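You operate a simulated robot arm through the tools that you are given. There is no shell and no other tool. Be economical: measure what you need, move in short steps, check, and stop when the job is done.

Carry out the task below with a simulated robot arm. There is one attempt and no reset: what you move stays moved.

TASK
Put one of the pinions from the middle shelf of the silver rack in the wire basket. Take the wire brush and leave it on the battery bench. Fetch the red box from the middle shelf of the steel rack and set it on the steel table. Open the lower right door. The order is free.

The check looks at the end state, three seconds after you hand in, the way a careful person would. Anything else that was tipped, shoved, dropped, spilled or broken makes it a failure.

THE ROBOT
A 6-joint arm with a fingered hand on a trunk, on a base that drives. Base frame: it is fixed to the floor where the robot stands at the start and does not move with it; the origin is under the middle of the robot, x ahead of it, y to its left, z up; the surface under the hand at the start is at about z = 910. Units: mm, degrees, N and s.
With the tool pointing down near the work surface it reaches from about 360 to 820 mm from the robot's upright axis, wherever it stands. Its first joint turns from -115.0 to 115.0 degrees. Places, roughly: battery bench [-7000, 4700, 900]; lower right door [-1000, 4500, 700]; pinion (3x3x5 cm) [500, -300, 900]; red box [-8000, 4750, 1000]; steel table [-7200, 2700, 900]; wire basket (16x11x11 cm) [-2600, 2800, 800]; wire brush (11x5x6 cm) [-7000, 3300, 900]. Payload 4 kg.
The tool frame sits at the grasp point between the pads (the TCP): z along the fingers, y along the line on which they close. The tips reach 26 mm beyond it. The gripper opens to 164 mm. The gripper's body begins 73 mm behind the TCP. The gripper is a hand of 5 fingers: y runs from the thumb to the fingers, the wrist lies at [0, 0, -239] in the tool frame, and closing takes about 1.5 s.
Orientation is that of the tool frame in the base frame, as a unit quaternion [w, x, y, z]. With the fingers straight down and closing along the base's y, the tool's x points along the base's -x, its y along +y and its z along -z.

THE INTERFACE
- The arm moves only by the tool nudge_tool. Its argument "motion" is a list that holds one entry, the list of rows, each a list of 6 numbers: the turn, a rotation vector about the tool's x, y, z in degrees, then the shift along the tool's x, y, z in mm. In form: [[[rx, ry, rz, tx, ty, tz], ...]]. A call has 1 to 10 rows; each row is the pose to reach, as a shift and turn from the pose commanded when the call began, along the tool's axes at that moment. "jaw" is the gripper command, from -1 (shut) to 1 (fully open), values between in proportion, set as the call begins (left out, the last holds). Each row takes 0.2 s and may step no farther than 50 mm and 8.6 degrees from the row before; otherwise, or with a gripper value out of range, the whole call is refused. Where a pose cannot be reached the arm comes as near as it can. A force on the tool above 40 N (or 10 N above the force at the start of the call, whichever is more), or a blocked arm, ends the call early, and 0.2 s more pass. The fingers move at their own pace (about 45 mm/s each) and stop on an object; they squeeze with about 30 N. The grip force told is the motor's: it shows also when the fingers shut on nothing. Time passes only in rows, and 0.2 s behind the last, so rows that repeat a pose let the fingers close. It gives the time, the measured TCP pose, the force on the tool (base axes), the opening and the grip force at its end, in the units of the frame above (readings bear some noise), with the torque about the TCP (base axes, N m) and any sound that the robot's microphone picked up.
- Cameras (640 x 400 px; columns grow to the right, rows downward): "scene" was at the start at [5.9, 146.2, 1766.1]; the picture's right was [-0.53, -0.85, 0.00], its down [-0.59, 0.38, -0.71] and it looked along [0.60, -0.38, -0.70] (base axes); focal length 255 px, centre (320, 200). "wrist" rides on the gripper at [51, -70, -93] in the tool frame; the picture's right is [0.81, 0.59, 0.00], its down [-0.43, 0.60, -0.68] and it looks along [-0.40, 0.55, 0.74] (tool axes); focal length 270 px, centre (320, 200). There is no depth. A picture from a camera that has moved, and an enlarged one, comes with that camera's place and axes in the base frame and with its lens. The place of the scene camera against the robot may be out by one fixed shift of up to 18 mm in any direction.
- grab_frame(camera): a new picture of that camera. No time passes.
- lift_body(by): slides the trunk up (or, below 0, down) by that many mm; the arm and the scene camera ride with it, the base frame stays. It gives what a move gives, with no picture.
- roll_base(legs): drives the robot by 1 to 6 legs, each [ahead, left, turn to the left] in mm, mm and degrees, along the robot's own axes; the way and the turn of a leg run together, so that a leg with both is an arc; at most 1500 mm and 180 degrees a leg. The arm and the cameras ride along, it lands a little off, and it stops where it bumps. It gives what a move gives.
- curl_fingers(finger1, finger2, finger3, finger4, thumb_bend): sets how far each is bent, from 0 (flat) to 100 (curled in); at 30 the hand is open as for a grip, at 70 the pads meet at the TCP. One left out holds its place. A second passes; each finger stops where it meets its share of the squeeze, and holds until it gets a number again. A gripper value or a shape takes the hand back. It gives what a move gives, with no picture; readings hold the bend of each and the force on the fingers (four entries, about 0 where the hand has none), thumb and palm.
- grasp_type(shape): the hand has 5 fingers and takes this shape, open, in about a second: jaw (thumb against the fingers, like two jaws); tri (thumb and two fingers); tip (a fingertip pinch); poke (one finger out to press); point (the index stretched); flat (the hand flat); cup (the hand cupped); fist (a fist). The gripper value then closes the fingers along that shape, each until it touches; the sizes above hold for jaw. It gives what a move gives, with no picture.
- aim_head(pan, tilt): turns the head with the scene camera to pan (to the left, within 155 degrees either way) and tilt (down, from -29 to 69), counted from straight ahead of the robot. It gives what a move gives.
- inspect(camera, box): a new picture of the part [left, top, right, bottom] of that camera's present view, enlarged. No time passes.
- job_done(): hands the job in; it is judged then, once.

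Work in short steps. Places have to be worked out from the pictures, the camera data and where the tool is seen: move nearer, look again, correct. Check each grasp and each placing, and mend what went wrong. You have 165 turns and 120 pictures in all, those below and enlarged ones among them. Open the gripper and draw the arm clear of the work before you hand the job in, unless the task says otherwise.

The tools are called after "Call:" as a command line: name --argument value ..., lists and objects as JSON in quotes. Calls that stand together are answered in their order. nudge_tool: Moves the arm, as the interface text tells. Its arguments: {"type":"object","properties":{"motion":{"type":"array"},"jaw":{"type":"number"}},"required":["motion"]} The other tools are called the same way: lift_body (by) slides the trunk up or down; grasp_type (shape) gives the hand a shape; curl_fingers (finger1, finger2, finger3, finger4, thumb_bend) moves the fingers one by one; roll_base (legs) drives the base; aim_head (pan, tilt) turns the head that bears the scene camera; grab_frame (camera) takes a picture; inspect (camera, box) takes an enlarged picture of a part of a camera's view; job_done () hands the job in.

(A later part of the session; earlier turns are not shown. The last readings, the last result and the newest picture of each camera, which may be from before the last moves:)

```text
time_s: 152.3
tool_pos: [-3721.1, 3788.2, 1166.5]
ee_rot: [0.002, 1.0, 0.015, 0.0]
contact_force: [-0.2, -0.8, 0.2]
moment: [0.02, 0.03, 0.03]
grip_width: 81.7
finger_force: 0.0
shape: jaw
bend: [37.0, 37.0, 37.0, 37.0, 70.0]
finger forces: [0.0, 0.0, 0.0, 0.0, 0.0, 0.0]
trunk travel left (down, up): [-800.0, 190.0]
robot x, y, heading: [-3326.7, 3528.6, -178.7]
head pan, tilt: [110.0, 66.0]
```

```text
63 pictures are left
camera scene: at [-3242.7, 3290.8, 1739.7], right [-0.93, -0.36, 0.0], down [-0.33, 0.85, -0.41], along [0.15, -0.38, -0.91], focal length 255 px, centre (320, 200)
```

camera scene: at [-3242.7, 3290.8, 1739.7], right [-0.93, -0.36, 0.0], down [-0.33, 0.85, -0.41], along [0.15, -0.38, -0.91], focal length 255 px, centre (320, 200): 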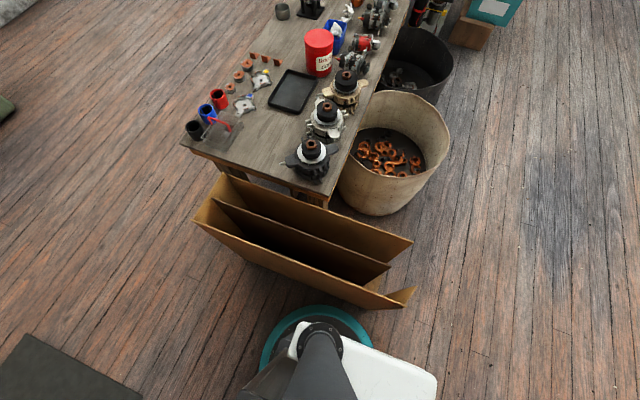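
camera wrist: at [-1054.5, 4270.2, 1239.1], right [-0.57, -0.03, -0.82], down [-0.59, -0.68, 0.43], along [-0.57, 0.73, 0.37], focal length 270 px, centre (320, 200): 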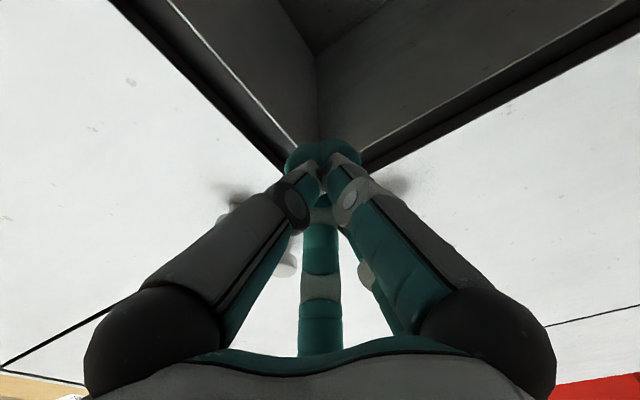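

The cardboard's position matches all earlier views, so it didn't move. Now I check the right-hand clearance before going ahead.

Call:
aim_head --pan -75 --tilt 50

Call:
grab_frame --camera "scene"

```text
time_s: 155.1
tool_pos: [-3721.0, 3788.8, 1166.7]
ee_rot: [0.002, 1.0, 0.015, 0.0]
contact_force: [1.0, 0.3, -0.1]
moment: [0.02, 0.04, 0.0]
grip_width: 81.9
finger_force: 0.1
shape: jaw
bend: [37.0, 37.0, 37.0, 37.0, 70.0]
finger forces: [0.1, 0.0, 0.1, 0.0, 0.0, 0.1]
trunk travel left (down, up): [-800.0, 190.0]
robot x, y, heading: [-3328.1, 3525.6, -178.4]
head pan, tilt: [-75.0, 50.0]
```

```text
62 pictures are left
camera scene: at [-3286.1, 3420.1, 1758.8], right [0.96, 0.28, 0.0], down [0.22, -0.73, -0.64], along [-0.18, 0.62, -0.77], focal length 255 px, centre (320, 200)
```

scene: 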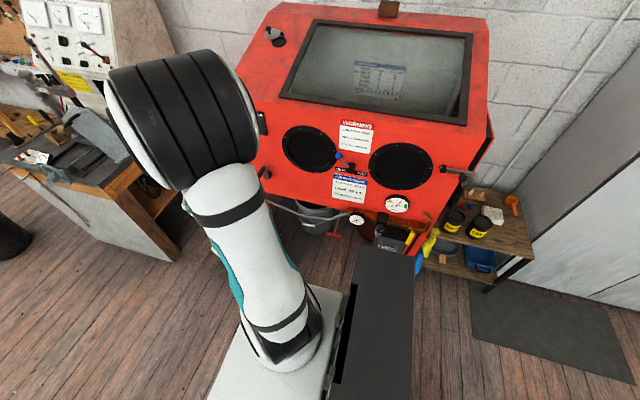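

Clearance is snug. I shift 30 mm left, fix the heading, then go ahead past the box and the red bucket.

Call:
roll_base --legs '[[0, 25, -1.6], [550, 0, 0]]'

```text
time_s: 158.2
tool_pos: [-4193.7, 3776.5, 1166.6]
ee_rot: [0.002, 1.0, 0.001, 0.0]
contact_force: [-0.4, 0.8, -0.3]
moment: [0.02, -0.04, 0.02]
grip_width: 82.0
finger_force: 0.0
shape: jaw
bend: [37.0, 37.0, 37.0, 37.0, 70.0]
finger forces: [0.0, 0.0, 0.0, 0.1, 0.1, 0.0]
trunk travel left (down, up): [-800.0, 190.0]
robot x, y, heading: [-3805.1, 3499.0, 179.8]
head pan, tilt: [-75.0, 50.0]
stopped in leg 2: the robot was blocked; the commanded pose is now the measured one
```

Blocked after 480 mm. I look around to see what it touches.

Call:
grab_frame --camera "scene"

Call:
aim_head --pan -15 --tilt 66

Call:
grab_frame --camera "scene"

Call:
grab_frame --camera "wrist"

```text
61 pictures are left
camera scene: at [-3770.7, 3395.6, 1758.8], right [0.97, 0.26, 0.0], down [0.2, -0.74, -0.64], along [-0.16, 0.62, -0.77], focal length 255 px, centre (320, 200)
```

scene: 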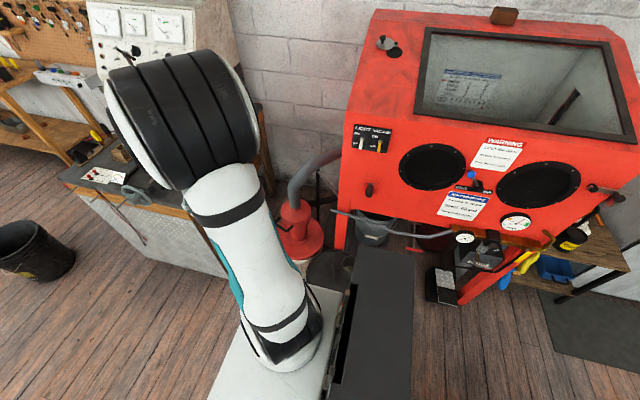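

```text
time_s: 159.5
tool_pos: [-4192.0, 3775.9, 1167.2]
ee_rot: [0.001, 1.0, 0.001, 0.0]
contact_force: [-0.4, 0.3, -0.6]
moment: [0.02, 0.03, 0.0]
grip_width: 82.1
finger_force: 0.0
shape: jaw
bend: [37.0, 37.0, 37.0, 37.0, 70.0]
finger forces: [0.0, 0.0, 0.0, 0.1, 0.1, 0.0]
trunk travel left (down, up): [-800.0, 190.0]
robot x, y, heading: [-3803.7, 3505.7, 179.8]
head pan, tilt: [-15.0, 66.0]
```

```text
60 pictures are left
camera scene: at [-3805.3, 3336.8, 1739.6], right [0.26, 0.96, 0.0], down [0.88, -0.24, -0.41], along [-0.39, 0.11, -0.91], focal length 255 px, centre (320, 200)
```

scene: 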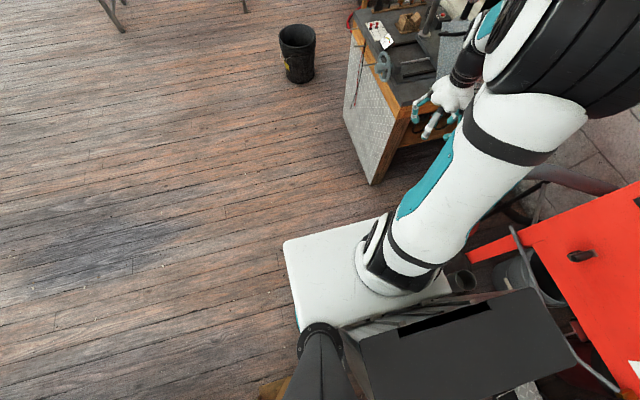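

```text
59 pictures are left
camera wrist: at [-4140.3, 3845.5, 1260.8], right [0.81, -0.59, 0.0], down [-0.43, -0.59, 0.68], along [-0.4, -0.55, -0.73], focal length 270 px, centre (320, 200)
```

wrist: 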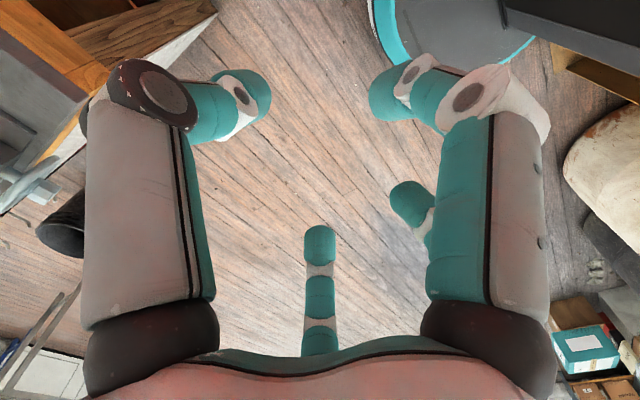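

The red bucket/funnel beside my right front is the likely obstacle. I shift 80 mm left and then go ahead.

Call:
roll_base --legs '[[0, 80, 0], [200, 0, 0]]'

Call:
aim_head --pan -110 --tilt 50

Call:
grab_frame --camera "scene"

```text
time_s: 161.7
tool_pos: [-4394.5, 3695.8, 1168.1]
ee_rot: [0.001, 1.0, 0.001, 0.001]
contact_force: [-0.3, 0.8, -1.2]
moment: [-0.03, -0.01, 0.01]
grip_width: 81.9
finger_force: 0.1
shape: jaw
bend: [37.0, 37.0, 37.0, 37.0, 70.0]
finger forces: [0.1, 0.0, 0.0, 0.0, 0.0, 0.1]
trunk travel left (down, up): [-800.0, 190.0]
robot x, y, heading: [-4005.8, 3423.0, 179.7]
head pan, tilt: [-15.0, 66.0]
```

```text
time_s: 163.4
tool_pos: [-4392.2, 3695.3, 1167.3]
ee_rot: [0.002, 1.0, 0.001, 0.001]
contact_force: [-0.3, 0.0, 1.1]
moment: [0.01, 0.02, 0.01]
grip_width: 82.1
finger_force: 0.0
shape: jaw
bend: [37.0, 37.0, 37.0, 37.0, 70.0]
finger forces: [0.0, 0.0, 0.1, 0.0, 0.0, 0.0]
trunk travel left (down, up): [-800.0, 190.0]
robot x, y, heading: [-4004.0, 3423.0, 179.8]
head pan, tilt: [-110.0, 50.0]
```

```text
58 pictures are left
camera scene: at [-3922.2, 3313.6, 1758.8], right [0.94, -0.35, 0.0], down [-0.26, -0.72, -0.64], along [0.22, 0.6, -0.77], focal length 255 px, centre (320, 200)
```

scene: 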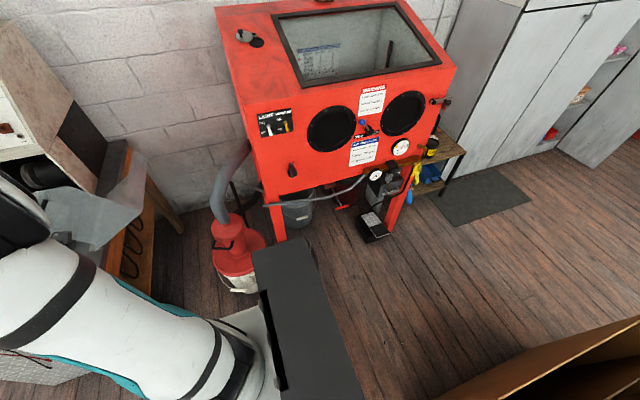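

The shop-vac stands in place. I move on to the open floor, toward the steel table.

Call:
roll_base --legs '[[200, 330, 0], [1500, 0, 0]]'

Call:
aim_head --pan -10 --tilt 20

Call:
grab_frame --camera "scene"

```text
time_s: 173.0
tool_pos: [-6122.1, 3363.2, 1168.1]
ee_rot: [0.001, 1.0, 0.006, 0.001]
contact_force: [-0.6, 0.4, 0.5]
moment: [0.02, 0.05, -0.02]
grip_width: 82.0
finger_force: 0.0
shape: jaw
bend: [37.0, 37.0, 37.0, 37.0, 70.0]
finger forces: [0.1, 0.1, 0.0, 0.0, 0.0, 0.1]
trunk travel left (down, up): [-800.0, 190.0]
robot x, y, heading: [-5731.9, 3097.0, -179.7]
head pan, tilt: [-110.0, 50.0]
```

```text
time_s: 174.8
tool_pos: [-6121.8, 3363.5, 1166.6]
ee_rot: [0.002, 1.0, 0.005, 0.0]
contact_force: [0.9, -0.3, 0.6]
moment: [-0.02, 0.0, 0.0]
grip_width: 81.9
finger_force: 0.0
shape: jaw
bend: [37.0, 37.0, 37.0, 37.0, 70.0]
finger forces: [0.1, 0.0, 0.0, 0.0, 0.0, 0.0]
trunk travel left (down, up): [-800.0, 190.0]
robot x, y, heading: [-5732.0, 3090.9, -179.9]
head pan, tilt: [-10.0, 20.0]
```

```text
57 pictures are left
camera scene: at [-5766.2, 2928.3, 1804.4], right [0.17, 0.99, 0.0], down [0.34, -0.06, -0.94], along [-0.93, 0.16, -0.34], focal length 255 px, centre (320, 200)
```

scene: 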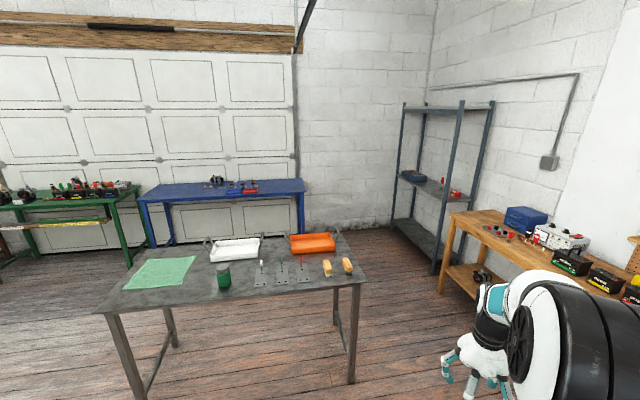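

Call:
inspect --camera "scene" --box '[100, 210, 380, 385]'

Call:
inspect --camera "scene" --box '[380, 90, 640, 300]'

```text
2.29 times, centred on (240, 298) of scene
camera zoom: at [-5766.2, 2928.3, 1804.4], right [0.17, 0.99, 0.0], down [0.34, -0.06, -0.94], along [-0.93, 0.16, -0.34], focal length 584 px, centre (503, -23)
```

zoom: 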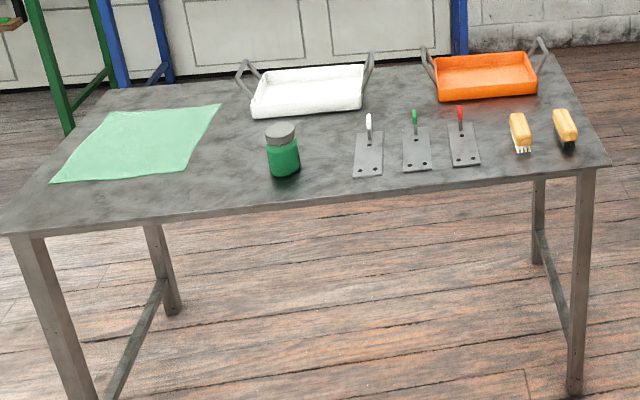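

```text
1.90 times, centred on (510, 195) of scene
camera zoom: at [-5766.2, 2928.3, 1804.4], right [0.17, 0.99, 0.0], down [0.34, -0.06, -0.94], along [-0.93, 0.16, -0.34], focal length 486 px, centre (-42, 210)
```

zoom: 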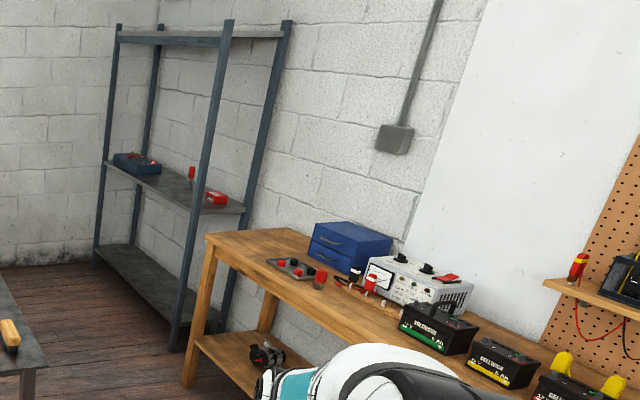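

Two brushes stand at the table's right end: light bristles (≈[-6985,3181]) and dark bristles (≈[-6987,3302]). I drive closer for a better look.

Call:
roll_base --legs '[[690, 0, 0]]'

Call:
aim_head --pan -10 --tilt 45

Call:
grab_frame --camera "scene"

```text
time_s: 178.6
tool_pos: [-6817.1, 3358.6, 1167.3]
ee_rot: [0.002, 1.0, 0.006, 0.0]
contact_force: [0.1, -0.1, 0.0]
moment: [0.05, 0.01, -0.01]
grip_width: 81.8
finger_force: 0.1
shape: jaw
bend: [37.0, 37.0, 37.0, 37.0, 70.0]
finger forces: [0.0, 0.0, 0.1, 0.0, 0.0, 0.0]
trunk travel left (down, up): [-800.0, 190.0]
robot x, y, heading: [-6426.9, 3088.6, -179.8]
head pan, tilt: [-10.0, 20.0]
```

```text
time_s: 179.5
tool_pos: [-6815.9, 3359.8, 1167.2]
ee_rot: [0.001, 1.0, 0.005, 0.001]
contact_force: [0.6, -0.2, 0.0]
moment: [-0.02, 0.03, -0.03]
grip_width: 81.9
finger_force: 0.0
shape: jaw
bend: [37.0, 37.0, 37.0, 37.0, 70.0]
finger forces: [0.0, 0.0, 0.1, 0.1, 0.0, 0.0]
trunk travel left (down, up): [-800.0, 190.0]
robot x, y, heading: [-6426.1, 3089.5, -179.9]
head pan, tilt: [-10.0, 45.0]
```

```text
54 pictures are left
camera scene: at [-6449.9, 2922.6, 1765.8], right [0.17, 0.99, 0.0], down [0.7, -0.12, -0.71], along [-0.7, 0.12, -0.71], focal length 255 px, centre (320, 200)
```

scene: 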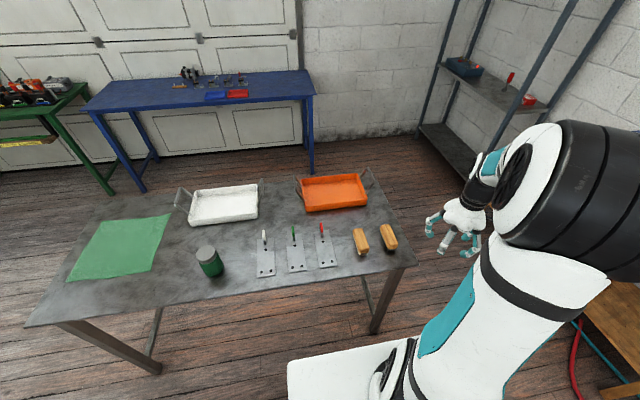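

Call:
inspect --camera "scene" --box '[330, 210, 426, 270]'

Call:
grab_frame --camera "wrist"

```text
6.67 times, centred on (378, 240) of scene
camera zoom: at [-6449.9, 2922.6, 1765.8], right [0.17, 0.99, 0.0], down [0.7, -0.12, -0.71], along [-0.7, 0.12, -0.71], focal length 1702 px, centre (-67, -67)
```

zoom: 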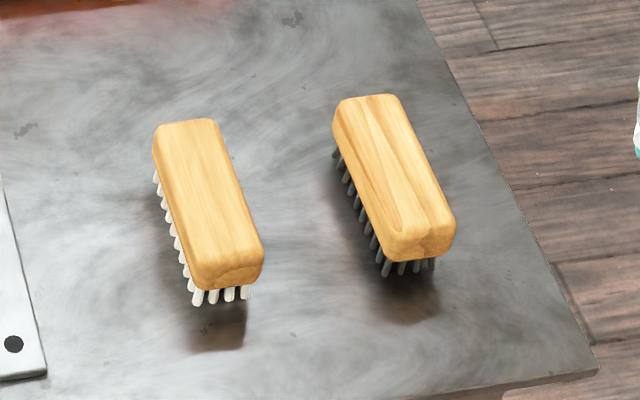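

```text
52 pictures are left
camera wrist: at [-6766.7, 3429.7, 1260.8], right [0.82, -0.58, 0.0], down [-0.43, -0.6, 0.68], along [-0.39, -0.55, -0.73], focal length 270 px, centre (320, 200)
```

wrist: 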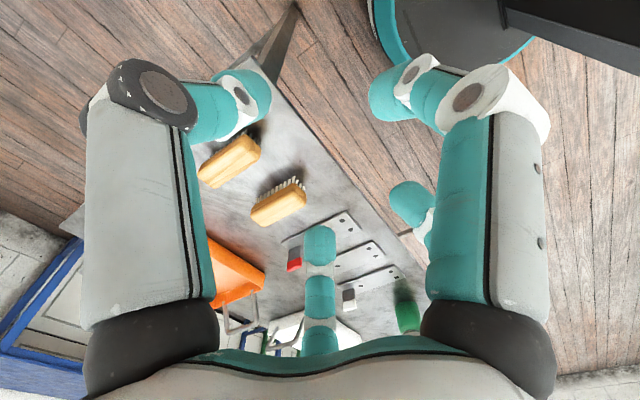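

The dark-grey bristled one on the right is the wire brush; triangulated top ≈[-7028,3316,906], long axis along x. I move above it with a wide opening.

Call:
nudge_tool --motion '[[[0, 0, 0, -36, 7, 20], [0, 0, 0, -72, 14, 40], [0, 0, 0, -108, 22, 60], [0, 0, 0, -144, 30, 80], [0, 0, 0, -180, 37, 100], [0, 0, 0, -212, 44, 120], [0, 0, 0, -212, 44, 130], [0, 0, 0, -212, 44, 130]]]' --jaw 0.8

Call:
grab_frame --camera "wrist"

Call:
inspect --camera "scene" --box '[300, 170, 460, 270]'

```text
time_s: 181.3
tool_pos: [-7029.8, 3312.3, 1038.9]
ee_rot: [0.001, 1.0, 0.005, 0.0]
contact_force: [0.3, -0.2, -1.1]
moment: [0.0, 0.02, -0.04]
grip_width: 147.5
finger_force: 0.1
shape: jaw
bend: [26.0, 26.0, 26.0, 26.0, 35.0]
finger forces: [0.0, 0.0, 0.0, 0.0, 0.1, 0.0]
trunk travel left (down, up): [-800.0, 190.0]
robot x, y, heading: [-6428.0, 3088.5, -179.8]
head pan, tilt: [-10.0, 45.0]
```

```text
51 pictures are left
camera wrist: at [-6979.0, 3382.4, 1130.7], right [0.82, -0.58, 0.0], down [-0.43, -0.6, 0.68], along [-0.39, -0.55, -0.73], focal length 270 px, centre (320, 200)
```

wrist: 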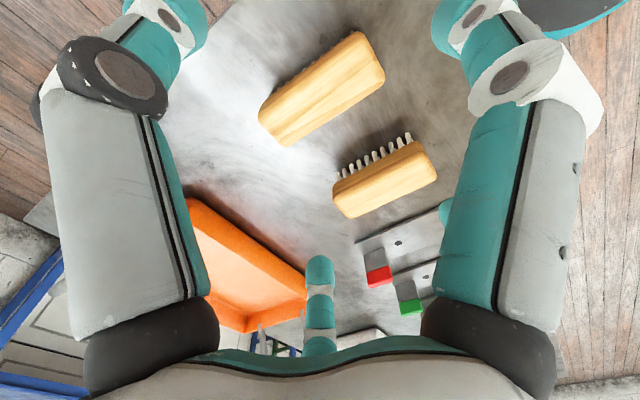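

```text
4.00 times, centred on (380, 220) of scene
camera zoom: at [-6450.2, 2922.5, 1765.7], right [0.17, 0.99, 0.0], down [0.7, -0.12, -0.71], along [-0.7, 0.12, -0.71], focal length 1021 px, centre (80, 120)
```

zoom: 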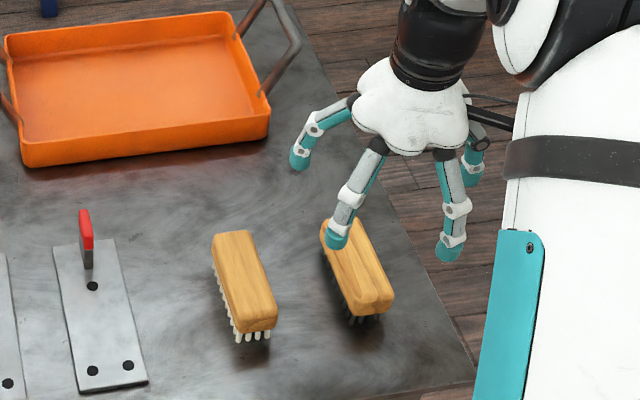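

Refined: brush top centre ≈[-7025,3317,903]. I descend to TCP z≈893.

Call:
nudge_tool --motion '[[[0, 0, 0, 5, -5, 30], [0, 0, 0, 5, -5, 60], [0, 0, 0, 5, -5, 90], [0, 0, 0, 5, -5, 110], [0, 0, 0, 5, -5, 110]]]'

Call:
grab_frame --camera "wrist"

Call:
inspect --camera "scene" --box '[330, 190, 426, 250]'

```text
time_s: 182.5
tool_pos: [-7023.8, 3318.4, 927.5]
ee_rot: [0.002, 1.0, 0.005, 0.001]
contact_force: [-0.1, -0.1, 0.4]
moment: [0.0, -0.02, 0.02]
grip_width: 147.3
finger_force: 0.0
shape: jaw
bend: [26.0, 26.0, 26.0, 26.0, 35.0]
finger forces: [0.1, 0.0, 0.1, 0.1, 0.0, 0.0]
trunk travel left (down, up): [-800.0, 190.0]
robot x, y, heading: [-6424.9, 3088.2, -179.6]
head pan, tilt: [-10.0, 45.0]
```

```text
49 pictures are left
camera wrist: at [-6973.0, 3388.3, 1020.7], right [0.82, -0.58, 0.0], down [-0.43, -0.6, 0.68], along [-0.39, -0.55, -0.73], focal length 270 px, centre (320, 200)
```

wrist: 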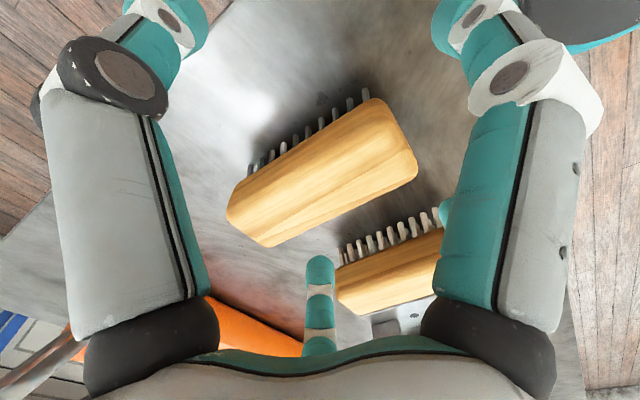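

```text
6.67 times, centred on (378, 220) of scene
camera zoom: at [-6449.8, 2922.5, 1765.7], right [0.17, 0.99, 0.0], down [0.7, -0.12, -0.71], along [-0.7, 0.12, -0.71], focal length 1702 px, centre (-67, 67)
```

zoom: 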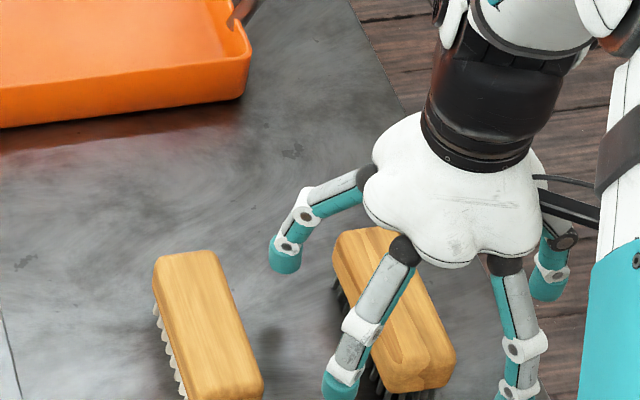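

Small correction (−3, −7 mm) and the last 42 mm down, then close.

Call:
nudge_tool --motion '[[[0, 0, 0, -3, 6, 10], [0, 0, 0, -3, 6, 25], [0, 0, 0, -3, 6, 40], [0, 0, 0, -3, 6, 40]]]'

Call:
nudge_tool --motion '[[[0, 0, 0, 0, 0, 0], [0, 0, 0, 0, 0, 0], [0, 0, 0, 0, 0, 0], [0, 0, 0, 0, 0, 0], [0, 0, 0, 0, 0, 0], [0, 0, 0, 0, 0, 0], [0, 0, 0, 0, 0, 0], [0, 0, 0, 0, 0, 0], [0, 0, 0, 0, 0, 0], [0, 0, 0, 0, 0, 0]]]' --jaw -1

Call:
grab_frame --camera "wrist"

```text
time_s: 183.5
tool_pos: [-7026.3, 3311.3, 887.7]
ee_rot: [0.0, 1.0, 0.005, 0.0]
contact_force: [-0.6, 0.0, -0.2]
moment: [-0.01, 0.01, -0.03]
grip_width: 147.5
finger_force: 0.1
shape: jaw
bend: [26.0, 26.0, 26.0, 26.0, 35.0]
finger forces: [0.1, 0.1, 0.0, 0.0, 0.1, 0.0]
trunk travel left (down, up): [-800.0, 190.0]
robot x, y, heading: [-6434.8, 3092.9, -179.5]
head pan, tilt: [-10.0, 45.0]
```

```text
time_s: 185.7
tool_pos: [-7026.5, 3313.0, 886.7]
ee_rot: [0.002, 1.0, 0.005, 0.001]
contact_force: [-0.3, 0.0, -0.8]
moment: [0.0, 0.01, -0.01]
grip_width: 27.7
finger_force: 30.2
shape: jaw
bend: [85.0, 41.0, 43.0, 86.0, 69.0]
finger forces: [13.1, 26.4, 28.6, 11.4, 42.5, 0.0]
trunk travel left (down, up): [-800.0, 190.0]
robot x, y, heading: [-6427.5, 3093.1, -179.5]
head pan, tilt: [-10.0, 45.0]
```

```text
47 pictures are left
camera wrist: at [-6975.7, 3381.7, 981.1], right [0.82, -0.58, 0.0], down [-0.43, -0.6, 0.68], along [-0.39, -0.55, -0.73], focal length 270 px, centre (320, 200)
```

wrist: 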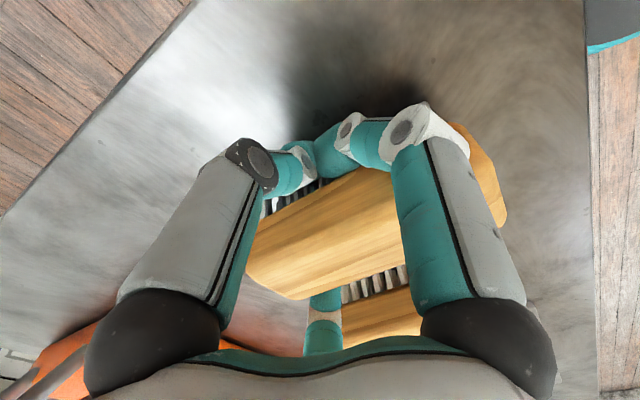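

Fingers hold the brush block on both sides. I lift slowly and verify.

Call:
nudge_tool --motion '[[[0, 0, 0, 0, 0, -10], [0, 0, 0, 0, 0, -25], [0, 0, 0, 0, 0, -45], [0, 0, 0, 0, 0, -70], [0, 0, 0, 0, 0, -100], [0, 0, 0, 0, 0, -130], [0, 0, 0, 0, 0, -130]]]'

Call:
inspect --camera "scene" --box '[300, 140, 460, 240]'

```text
time_s: 187.3
tool_pos: [-7026.8, 3311.3, 1018.1]
ee_rot: [0.001, 1.0, 0.006, 0.001]
contact_force: [-0.3, 0.1, -0.7]
moment: [0.01, -0.02, 0.0]
grip_width: 27.7
finger_force: 30.1
shape: jaw
bend: [85.0, 41.0, 43.0, 86.0, 69.0]
finger forces: [13.1, 26.3, 28.6, 11.5, 42.4, 0.0]
trunk travel left (down, up): [-800.0, 190.0]
robot x, y, heading: [-6425.0, 3086.9, -179.5]
head pan, tilt: [-10.0, 45.0]
```

```text
4.00 times, centred on (380, 190) of scene
camera zoom: at [-6450.5, 2922.8, 1765.7], right [0.17, 0.99, 0.0], down [0.7, -0.12, -0.71], along [-0.7, 0.12, -0.71], focal length 1021 px, centre (80, 240)
```

zoom: 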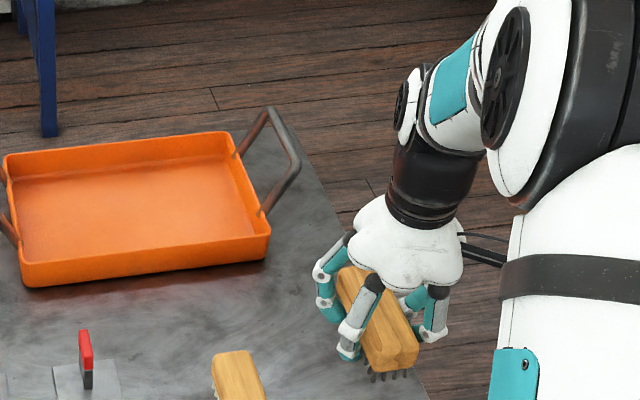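

The brush is held firmly. I tuck the arm back to travel pose, then back up, turn right and drive to the battery bench.

Call:
nudge_tool --motion '[[[0, 0, 0, 30, -8, -30], [0, 0, 0, 62, -16, -60], [0, 0, 0, 96, -24, -90], [0, 0, 0, 130, -32, -120], [0, 0, 0, 168, -40, -140], [0, 0, 0, 210, -48, -150], [0, 0, 0, 210, -48, -150]]]'

Call:
roll_base --legs '[[-150, 0, 0], [0, 0, -90], [750, 0, 0], [0, 450, 0]]'

Call:
aim_head --pan 0 --tilt 35

Call:
grab_frame --camera "scene"

```text
time_s: 188.9
tool_pos: [-6817.6, 3362.8, 1166.9]
ee_rot: [0.002, 1.0, 0.005, 0.0]
contact_force: [-0.7, -0.3, -1.2]
moment: [0.04, 0.01, 0.03]
grip_width: 27.7
finger_force: 30.0
shape: jaw
bend: [85.0, 41.0, 43.0, 86.0, 69.0]
finger forces: [13.3, 26.2, 28.2, 11.6, 42.6, 0.0]
trunk travel left (down, up): [-800.0, 190.0]
robot x, y, heading: [-6428.0, 3090.0, -179.5]
head pan, tilt: [-10.0, 45.0]
```

```text
time_s: 196.4
tool_pos: [-6000.4, 3946.4, 1165.2]
ee_rot: [0.003, 0.708, -0.706, 0.0]
contact_force: [0.7, 1.9, -1.7]
moment: [-0.08, -0.02, 0.0]
grip_width: 27.5
finger_force: 29.8
shape: jaw
bend: [85.0, 41.0, 43.0, 86.0, 69.0]
finger forces: [13.8, 26.1, 28.2, 11.7, 43.0, 0.0]
trunk travel left (down, up): [-800.0, 190.0]
robot x, y, heading: [-6271.5, 3556.5, 89.7]
head pan, tilt: [-10.0, 45.0]
stopped in leg 3: the robot was blocked; the commanded pose is now the measured one
```

```text
time_s: 197.2
tool_pos: [-6001.1, 3943.0, 1167.7]
ee_rot: [0.002, 0.708, -0.706, 0.001]
contact_force: [-0.1, 0.7, -1.2]
moment: [0.02, 0.03, 0.0]
grip_width: 27.8
finger_force: 30.1
shape: jaw
bend: [85.0, 41.0, 43.0, 86.0, 69.0]
finger forces: [13.7, 26.1, 28.1, 11.8, 43.0, 0.1]
trunk travel left (down, up): [-800.0, 190.0]
robot x, y, heading: [-6277.6, 3550.2, 89.9]
head pan, tilt: [0.0, 35.0]
```

```text
45 pictures are left
camera scene: at [-6464.7, 3587.8, 1780.5], right [1.0, 0.0, 0.0], down [0.0, -0.57, -0.82], along [0.0, 0.82, -0.57], focal length 255 px, centre (320, 200)
```

scene: 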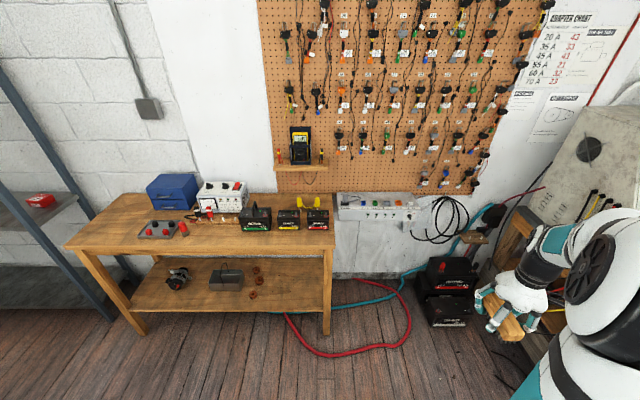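

Blocked again — perhaps the black bucket to the right front. I check.

Call:
aim_head --pan -60 --tilt 60

Call:
grab_frame --camera "scene"

Call:
grab_frame --camera "wrist"

```text
time_s: 198.4
tool_pos: [-6000.6, 3942.5, 1167.1]
ee_rot: [0.001, 0.709, -0.706, 0.0]
contact_force: [-0.5, 0.2, -1.4]
moment: [0.03, -0.01, -0.04]
grip_width: 27.6
finger_force: 30.4
shape: jaw
bend: [85.0, 41.0, 43.0, 86.0, 69.0]
finger forces: [13.9, 26.1, 28.1, 11.6, 43.0, 0.0]
trunk travel left (down, up): [-800.0, 190.0]
robot x, y, heading: [-6280.8, 3554.5, 89.5]
head pan, tilt: [-60.0, 60.0]
```

```text
44 pictures are left
camera scene: at [-6407.1, 3533.0, 1746.3], right [0.5, -0.87, 0.0], down [-0.75, -0.43, -0.5], along [0.43, 0.25, -0.87], focal length 255 px, centre (320, 200)
```

scene: 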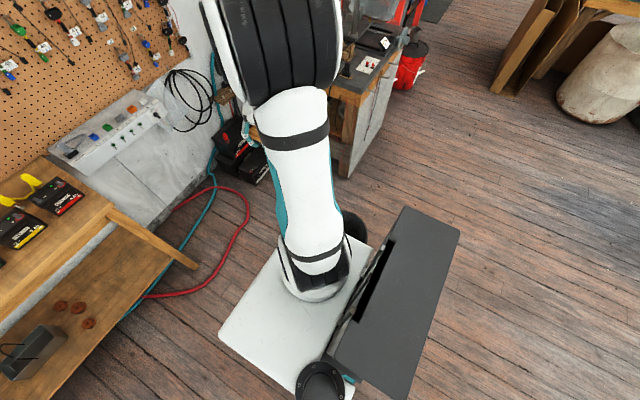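

```text
43 pictures are left
camera wrist: at [-5929.9, 3891.5, 1261.0], right [-0.59, -0.81, 0.0], down [-0.59, 0.43, 0.68], along [-0.55, 0.4, -0.73], focal length 270 px, centre (320, 200)
```

wrist: 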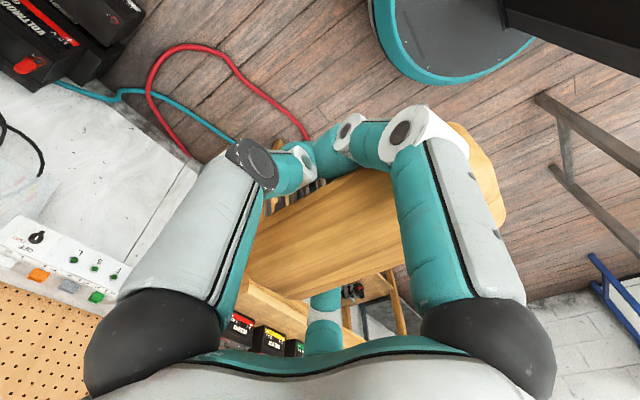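

The black bucket is right beside my right front, still upright. I sidestep left, advance, then go left along the bench.

Call:
roll_base --legs '[[0, 220, 0], [480, 0, 0], [0, 250, 0]]'

Call:
aim_head --pan -110 --tilt 40

Call:
grab_frame --camera "scene"

Call:
aim_head --pan 0 --tilt 50

Call:
grab_frame --camera "scene"

```text
time_s: 204.0
tool_pos: [-6469.6, 4425.2, 1169.0]
ee_rot: [-0.002, -0.706, 0.708, 0.0]
contact_force: [-0.6, -0.2, -1.3]
moment: [0.02, -0.02, 0.01]
grip_width: 27.2
finger_force: 29.9
shape: jaw
bend: [85.0, 41.0, 43.0, 86.0, 69.0]
finger forces: [14.0, 26.1, 28.2, 11.7, 42.9, 0.1]
trunk travel left (down, up): [-800.0, 190.0]
robot x, y, heading: [-6748.6, 4038.2, 89.7]
head pan, tilt: [-60.0, 60.0]
```

```text
time_s: 205.2
tool_pos: [-6468.8, 4424.6, 1167.5]
ee_rot: [0.001, 0.708, -0.707, 0.0]
contact_force: [0.2, 0.6, -0.7]
moment: [0.02, -0.02, 0.01]
grip_width: 27.5
finger_force: 29.8
shape: jaw
bend: [85.0, 41.0, 43.0, 86.0, 69.0]
finger forces: [13.8, 26.1, 28.3, 11.7, 43.1, 0.1]
trunk travel left (down, up): [-800.0, 190.0]
robot x, y, heading: [-6745.1, 4041.4, 89.8]
head pan, tilt: [-110.0, 40.0]
```

```text
42 pictures are left
camera scene: at [-6855.4, 3954.8, 1772.9], right [-0.35, -0.94, 0.0], down [-0.6, 0.22, -0.77], along [0.72, -0.27, -0.64], focal length 255 px, centre (320, 200)
```

scene: 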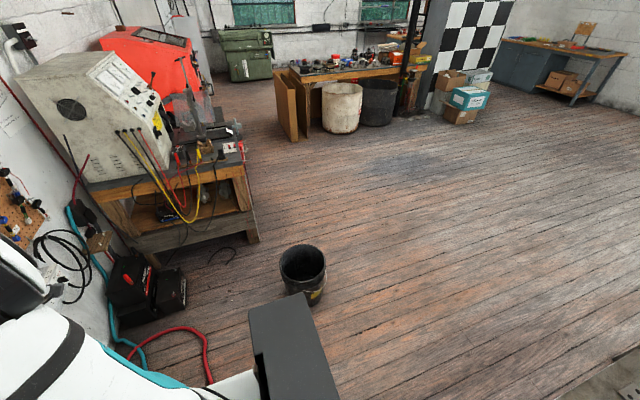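

```text
time_s: 207.1
tool_pos: [-6468.7, 4426.2, 1167.0]
ee_rot: [-0.002, -0.706, 0.708, 0.0]
contact_force: [-1.2, -0.3, -0.7]
moment: [0.0, 0.0, 0.02]
grip_width: 27.4
finger_force: 30.1
shape: jaw
bend: [85.0, 41.0, 43.0, 86.0, 69.0]
finger forces: [13.9, 26.1, 28.1, 11.8, 43.1, 0.1]
trunk travel left (down, up): [-800.0, 190.0]
robot x, y, heading: [-6745.7, 4038.2, 89.7]
head pan, tilt: [0.0, 50.0]
```

```text
41 pictures are left
camera scene: at [-6934.6, 4061.3, 1758.8], right [1.0, -0.01, 0.0], down [0.0, -0.77, -0.64], along [0.0, 0.64, -0.77], focal length 255 px, centre (320, 200)
```

scene: 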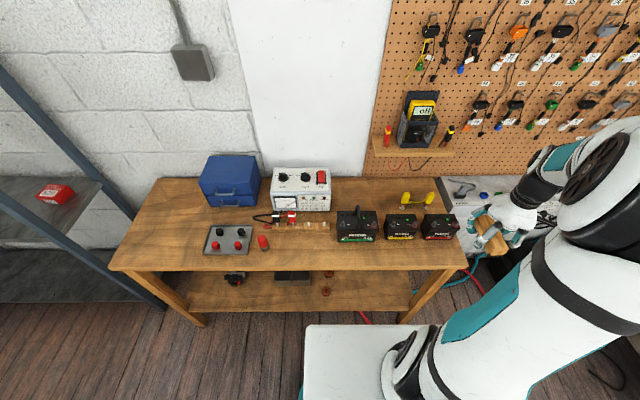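

The bucket is upright. On the bench, the left area (around [-7550,4560]) is free. I shift 600 mm left to place the brush there and get near the rack.

Call:
roll_base --legs '[[0, 600, 0]]'

Call:
grab_frame --camera "scene"

```text
time_s: 210.4
tool_pos: [-7065.9, 4428.5, 1167.9]
ee_rot: [-0.001, -0.707, 0.707, 0.0]
contact_force: [-0.7, -0.4, -0.9]
moment: [0.0, -0.03, -0.01]
grip_width: 27.3
finger_force: 30.2
shape: jaw
bend: [85.0, 41.0, 43.0, 86.0, 69.0]
finger forces: [13.9, 26.2, 28.1, 11.7, 43.1, 0.0]
trunk travel left (down, up): [-800.0, 190.0]
robot x, y, heading: [-7338.5, 4044.0, 89.4]
head pan, tilt: [0.0, 50.0]
```

```text
40 pictures are left
camera scene: at [-7530.4, 4063.6, 1758.7], right [1.0, 0.0, 0.0], down [0.0, -0.77, -0.64], along [0.0, 0.64, -0.77], focal length 255 px, centre (320, 200)
```

scene: 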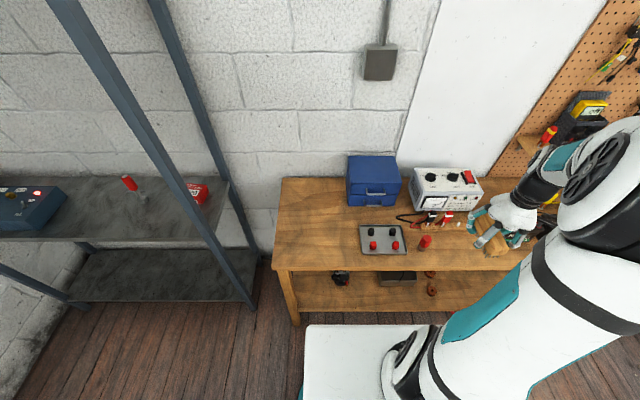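

Free bench area: x −7690…−7390, y 4465…4700. I move left first in front of the bench, then ahead and down over [-7545,4565].

Call:
nudge_tool --motion '[[[0, 0, 0, -5, 48, 0], [0, 0, 0, -10, 96, 0], [0, 0, 0, -15, 144, 0], [0, 0, 0, -20, 192, 0], [0, 0, 0, -25, 240, 0], [0, 0, 0, -30, 288, 0], [0, 0, 0, -35, 336, 0], [0, 0, 0, -40, 384, 0], [0, 0, 0, -45, 432, 0], [0, 0, 0, -50, 479, 0]]]'

Call:
nudge_tool --motion '[[[0, 0, 0, -30, 0, 25], [0, 0, 0, -60, 0, 50], [0, 0, 0, -86, 0, 80], [0, 0, 0, -86, 0, 120], [0, 0, 0, -86, 0, 155], [0, 0, 0, -86, 0, 155]]]'

Call:
grab_frame --camera "wrist"

Call:
grab_frame --camera "scene"

```text
time_s: 212.7
tool_pos: [-7545.8, 4479.0, 1168.6]
ee_rot: [-0.002, -0.707, 0.707, 0.0]
contact_force: [-1.1, 0.3, -0.8]
moment: [0.0, -0.05, -0.01]
grip_width: 27.3
finger_force: 30.0
shape: jaw
bend: [85.0, 41.0, 43.0, 86.0, 69.0]
finger forces: [15.5, 26.1, 28.2, 12.3, 45.2, 0.1]
trunk travel left (down, up): [-800.0, 190.0]
robot x, y, heading: [-7340.6, 4044.6, 89.8]
head pan, tilt: [0.0, 50.0]
```

```text
time_s: 214.1
tool_pos: [-7544.1, 4563.2, 1013.3]
ee_rot: [0.0, 0.708, -0.707, -0.001]
contact_force: [-0.6, -0.4, -2.2]
moment: [0.0, -0.01, 0.0]
grip_width: 27.1
finger_force: 30.2
shape: jaw
bend: [85.0, 41.0, 43.0, 86.0, 69.0]
finger forces: [15.8, 26.1, 28.2, 12.5, 45.6, 0.0]
trunk travel left (down, up): [-800.0, 190.0]
robot x, y, heading: [-7341.1, 4040.8, 89.8]
head pan, tilt: [0.0, 50.0]
```

```text
39 pictures are left
camera wrist: at [-7473.1, 4511.9, 1107.0], right [-0.59, -0.81, 0.0], down [-0.59, 0.43, 0.68], along [-0.55, 0.4, -0.73], focal length 270 px, centre (320, 200)
```

wrist: 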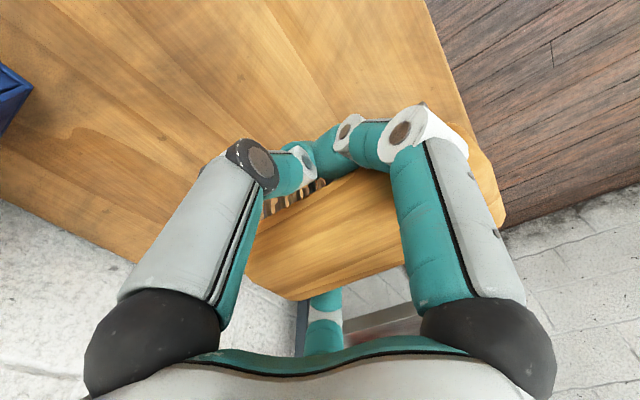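

```text
38 pictures are left
camera scene: at [-7529.7, 4062.9, 1758.8], right [1.0, 0.0, 0.0], down [0.0, -0.77, -0.64], along [0.0, 0.64, -0.77], focal length 255 px, centre (320, 200)
```

scene: 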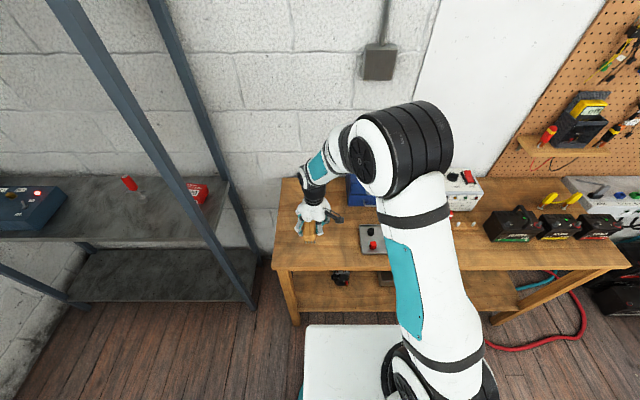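

Over the free area. I shift 15 mm further in and descend, slowing near the expected contact.

Call:
nudge_tool --motion '[[[0, 0, 0, -15, 0, 20], [0, 0, 0, -15, 0, 40], [0, 0, 0, -15, 0, 55], [0, 0, 0, -15, 0, 62], [0, 0, 0, -15, 0, 68], [0, 0, 0, -15, 0, 68]]]'

Call:
inspect --camera "scene" --box '[264, 190, 360, 250]'

```text
time_s: 215.4
tool_pos: [-7544.9, 4578.2, 945.7]
ee_rot: [0.0, 0.708, -0.706, -0.001]
contact_force: [0.3, 0.1, -1.3]
moment: [0.02, -0.01, -0.01]
grip_width: 27.1
finger_force: 30.2
shape: jaw
bend: [85.0, 41.0, 43.0, 86.0, 69.0]
finger forces: [15.9, 26.3, 28.4, 12.4, 45.8, 0.0]
trunk travel left (down, up): [-800.0, 190.0]
robot x, y, heading: [-7342.6, 4043.2, 89.8]
head pan, tilt: [0.0, 50.0]
```

```text
6.67 times, centred on (312, 220) of scene
camera zoom: at [-7529.9, 4063.5, 1758.8], right [1.0, 0.0, 0.0], down [0.0, -0.77, -0.64], along [0.0, 0.64, -0.77], focal length 1702 px, centre (373, 67)
```

zoom: 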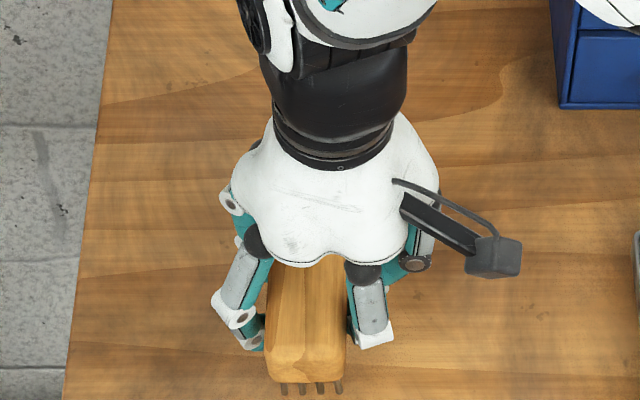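

No contact yet; continue slowly down until touch.

Call:
nudge_tool --motion '[[[0, 0, 0, 0, 0, 4], [0, 0, 0, 0, 0, 8], [0, 0, 0, 0, 0, 12], [0, 0, 0, 0, 0, 16], [0, 0, 0, 0, 0, 20], [0, 0, 0, 0, 0, 24], [0, 0, 0, 0, 0, 28], [0, 0, 0, 0, 0, 32], [0, 0, 0, 0, 0, 36]]]'

```text
time_s: 217.4
tool_pos: [-7544.2, 4578.4, 911.3]
ee_rot: [0.001, 0.707, -0.707, 0.0]
contact_force: [-0.3, 0.2, -0.5]
moment: [0.01, -0.01, 0.0]
grip_width: 27.1
finger_force: 30.1
shape: jaw
bend: [85.0, 41.0, 43.0, 86.0, 69.0]
finger forces: [16.0, 26.1, 28.1, 12.5, 45.8, 0.0]
trunk travel left (down, up): [-800.0, 190.0]
robot x, y, heading: [-7342.3, 4040.3, 89.7]
head pan, tilt: [0.0, 50.0]
```

Call:
nudge_tool --motion '[[[0, 0, 0, 0, 0, 4], [0, 0, 0, 0, 0, 8], [0, 0, 0, 0, 0, 12], [0, 0, 0, 0, 0, 16], [0, 0, 0, 0, 0, 20], [0, 0, 0, 0, 0, 24], [0, 0, 0, 0, 0, 28], [0, 0, 0, 0, 0, 32]]]'

Call:
inspect --camera "scene" --box '[264, 190, 360, 250]'

```text
time_s: 218.1
tool_pos: [-7544.7, 4580.7, 908.1]
ee_rot: [0.0, 0.708, -0.706, -0.004]
contact_force: [2.6, -7.3, 24.8]
moment: [-0.43, 0.37, 0.03]
grip_width: 27.0
finger_force: 29.7
shape: jaw
bend: [85.0, 41.0, 43.0, 86.0, 71.0]
finger forces: [17.5, 35.4, 33.0, 12.6, 59.6, 0.0]
trunk travel left (down, up): [-800.0, 190.0]
robot x, y, heading: [-7336.0, 4040.4, 90.0]
head pan, tilt: [0.0, 50.0]
stopped in row 3: the force on the tool passed its limit at 46 N (the readings are from after the stop); the commanded pose is now the measured one
```

```text
6.67 times, centred on (312, 220) of scene
camera zoom: at [-7528.7, 4060.4, 1759.3], right [1.0, 0.0, 0.0], down [0.0, -0.76, -0.64], along [0.0, 0.64, -0.76], focal length 1702 px, centre (373, 67)
```

zoom: 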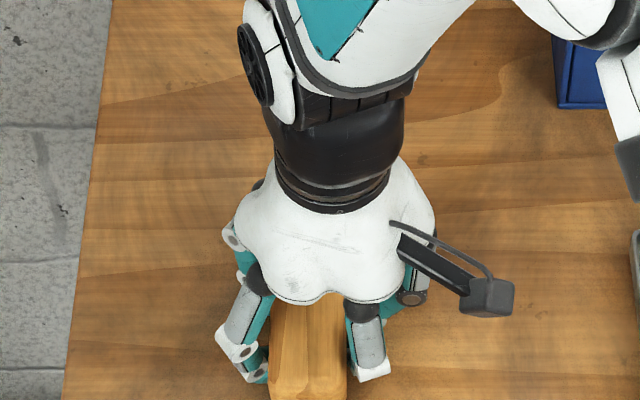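

Contact at TCP ≈908. I ease up 2 mm and open the hand wide enough.

Call:
nudge_tool --motion '[[[0, 0, 0, 0, 0, -2], [0, 0, 0, 0, 0, -2]]]'

Call:
nudge_tool --motion '[[[0, 0, 0, 0, 0, 0], [0, 0, 0, 0, 0, 0], [0, 0, 0, 0, 0, 0], [0, 0, 0, 0, 0, 0], [0, 0, 0, 0, 0, 0], [0, 0, 0, 0, 0, 0], [0, 0, 0, 0, 0, 0], [0, 0, 0, 0, 0, 0]]]' --jaw 0.8

Call:
nudge_tool --motion '[[[0, 0, 0, 0, 0, -10], [0, 0, 0, 0, 0, -30], [0, 0, 0, 0, 0, -60], [0, 0, 0, 0, 0, -100], [0, 0, 0, 0, 0, -140], [0, 0, 0, 0, 0, -185], [0, 0, 0, 20, 0, -225], [0, 0, 0, 50, 0, -260]]]'

Call:
grab_frame --camera "scene"

```text
time_s: 218.7
tool_pos: [-7546.4, 4580.6, 907.0]
ee_rot: [-0.001, 0.707, -0.707, -0.004]
contact_force: [1.1, -4.4, 16.6]
moment: [-0.26, 0.35, 0.08]
grip_width: 26.9
finger_force: 30.0
shape: jaw
bend: [85.0, 41.0, 43.0, 86.0, 71.0]
finger forces: [17.4, 32.5, 32.1, 12.6, 53.7, 0.0]
trunk travel left (down, up): [-800.0, 190.0]
robot x, y, heading: [-7343.0, 4042.4, 89.7]
head pan, tilt: [0.0, 50.0]
```

```text
time_s: 220.5
tool_pos: [-7544.4, 4580.6, 905.3]
ee_rot: [0.0, 0.707, -0.707, -0.004]
contact_force: [-0.2, -0.3, 0.4]
moment: [0.01, 0.02, 0.02]
grip_width: 147.3
finger_force: 0.0
shape: jaw
bend: [26.0, 26.0, 26.0, 26.0, 34.0]
finger forces: [0.1, 0.0, 0.0, 0.0, 0.1, 0.1]
trunk travel left (down, up): [-800.0, 190.0]
robot x, y, heading: [-7339.7, 4040.9, 89.6]
head pan, tilt: [0.0, 50.0]
```

```text
time_s: 222.3
tool_pos: [-7544.8, 4527.8, 1167.0]
ee_rot: [0.0, 0.707, -0.707, -0.004]
contact_force: [0.6, -1.1, 0.3]
moment: [0.0, 0.01, 0.02]
grip_width: 147.7
finger_force: 0.1
shape: jaw
bend: [26.0, 26.0, 26.0, 26.0, 34.0]
finger forces: [0.0, 0.0, 0.0, 0.0, 0.0, 0.1]
trunk travel left (down, up): [-800.0, 190.0]
robot x, y, heading: [-7341.2, 4044.6, 90.0]
head pan, tilt: [0.0, 50.0]
```

```text
35 pictures are left
camera scene: at [-7529.2, 4061.5, 1758.8], right [1.0, 0.0, 0.0], down [0.0, -0.77, -0.64], along [0.0, 0.64, -0.77], focal length 255 px, centre (320, 200)
```

scene: 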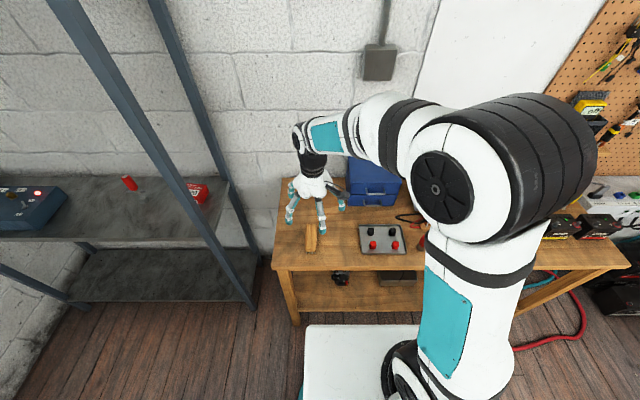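

The brush is on the bench. The red box triangulates to ≈[-8029,4757,967], near the rack's right end, just behind the right front post; I'll reach it from the front-left of that post. I tuck the arm and shift left.

Call:
nudge_tool --motion '[[[0, 0, 0, 35, -20, 0], [0, 0, 0, 70, -60, 0], [0, 0, 0, 100, -105, 0], [0, 0, 0, 120, -150, 0], [0, 0, 0, 130, -195, 0]]]'

Call:
roll_base --legs '[[0, 1090, 0]]'

Call:
aim_head --pan -25 --tilt 40

Call:
grab_frame --camera "scene"

```text
refused: row 2 steps farther than a row can; nothing moved
```

```text
time_s: 224.9
tool_pos: [-7879.1, 4530.5, 1166.1]
ee_rot: [0.001, -0.704, 0.71, -0.003]
contact_force: [11.0, -3.6, 0.8]
moment: [0.13, 0.13, -0.31]
grip_width: 147.4
finger_force: 0.0
shape: jaw
bend: [26.0, 26.0, 33.0, 26.0, 34.0]
finger forces: [0.0, 0.1, 11.8, 0.0, 0.0, 0.1]
trunk travel left (down, up): [-800.0, 190.0]
robot x, y, heading: [-7685.1, 4041.9, 89.5]
head pan, tilt: [0.0, 50.0]
stopped in leg 1: the force on the tool passed its limit at 55 N (the readings are from after the stop); the commanded pose is now the measured one
```

```text
time_s: 225.8
tool_pos: [-7878.8, 4530.6, 1165.3]
ee_rot: [0.001, -0.704, 0.71, -0.001]
contact_force: [19.7, -1.9, -0.7]
moment: [-0.01, 0.5, -0.8]
grip_width: 147.3
finger_force: 0.1
shape: jaw
bend: [26.0, 26.0, 34.0, 26.0, 34.0]
finger forces: [0.1, 0.0, 18.5, 0.0, 0.0, 0.1]
trunk travel left (down, up): [-800.0, 190.0]
robot x, y, heading: [-7685.6, 4043.0, 89.6]
head pan, tilt: [-25.0, 40.0]
```

```text
34 pictures are left
camera scene: at [-7833.4, 4064.4, 1773.3], right [0.9, -0.43, 0.0], down [-0.28, -0.58, -0.77], along [0.33, 0.69, -0.64], focal length 255 px, centre (320, 200)
```

scene: 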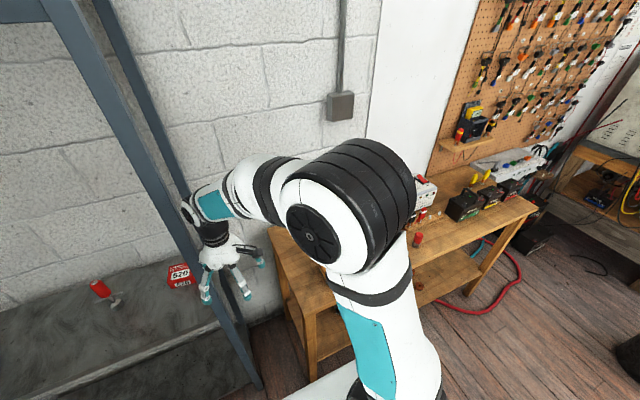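

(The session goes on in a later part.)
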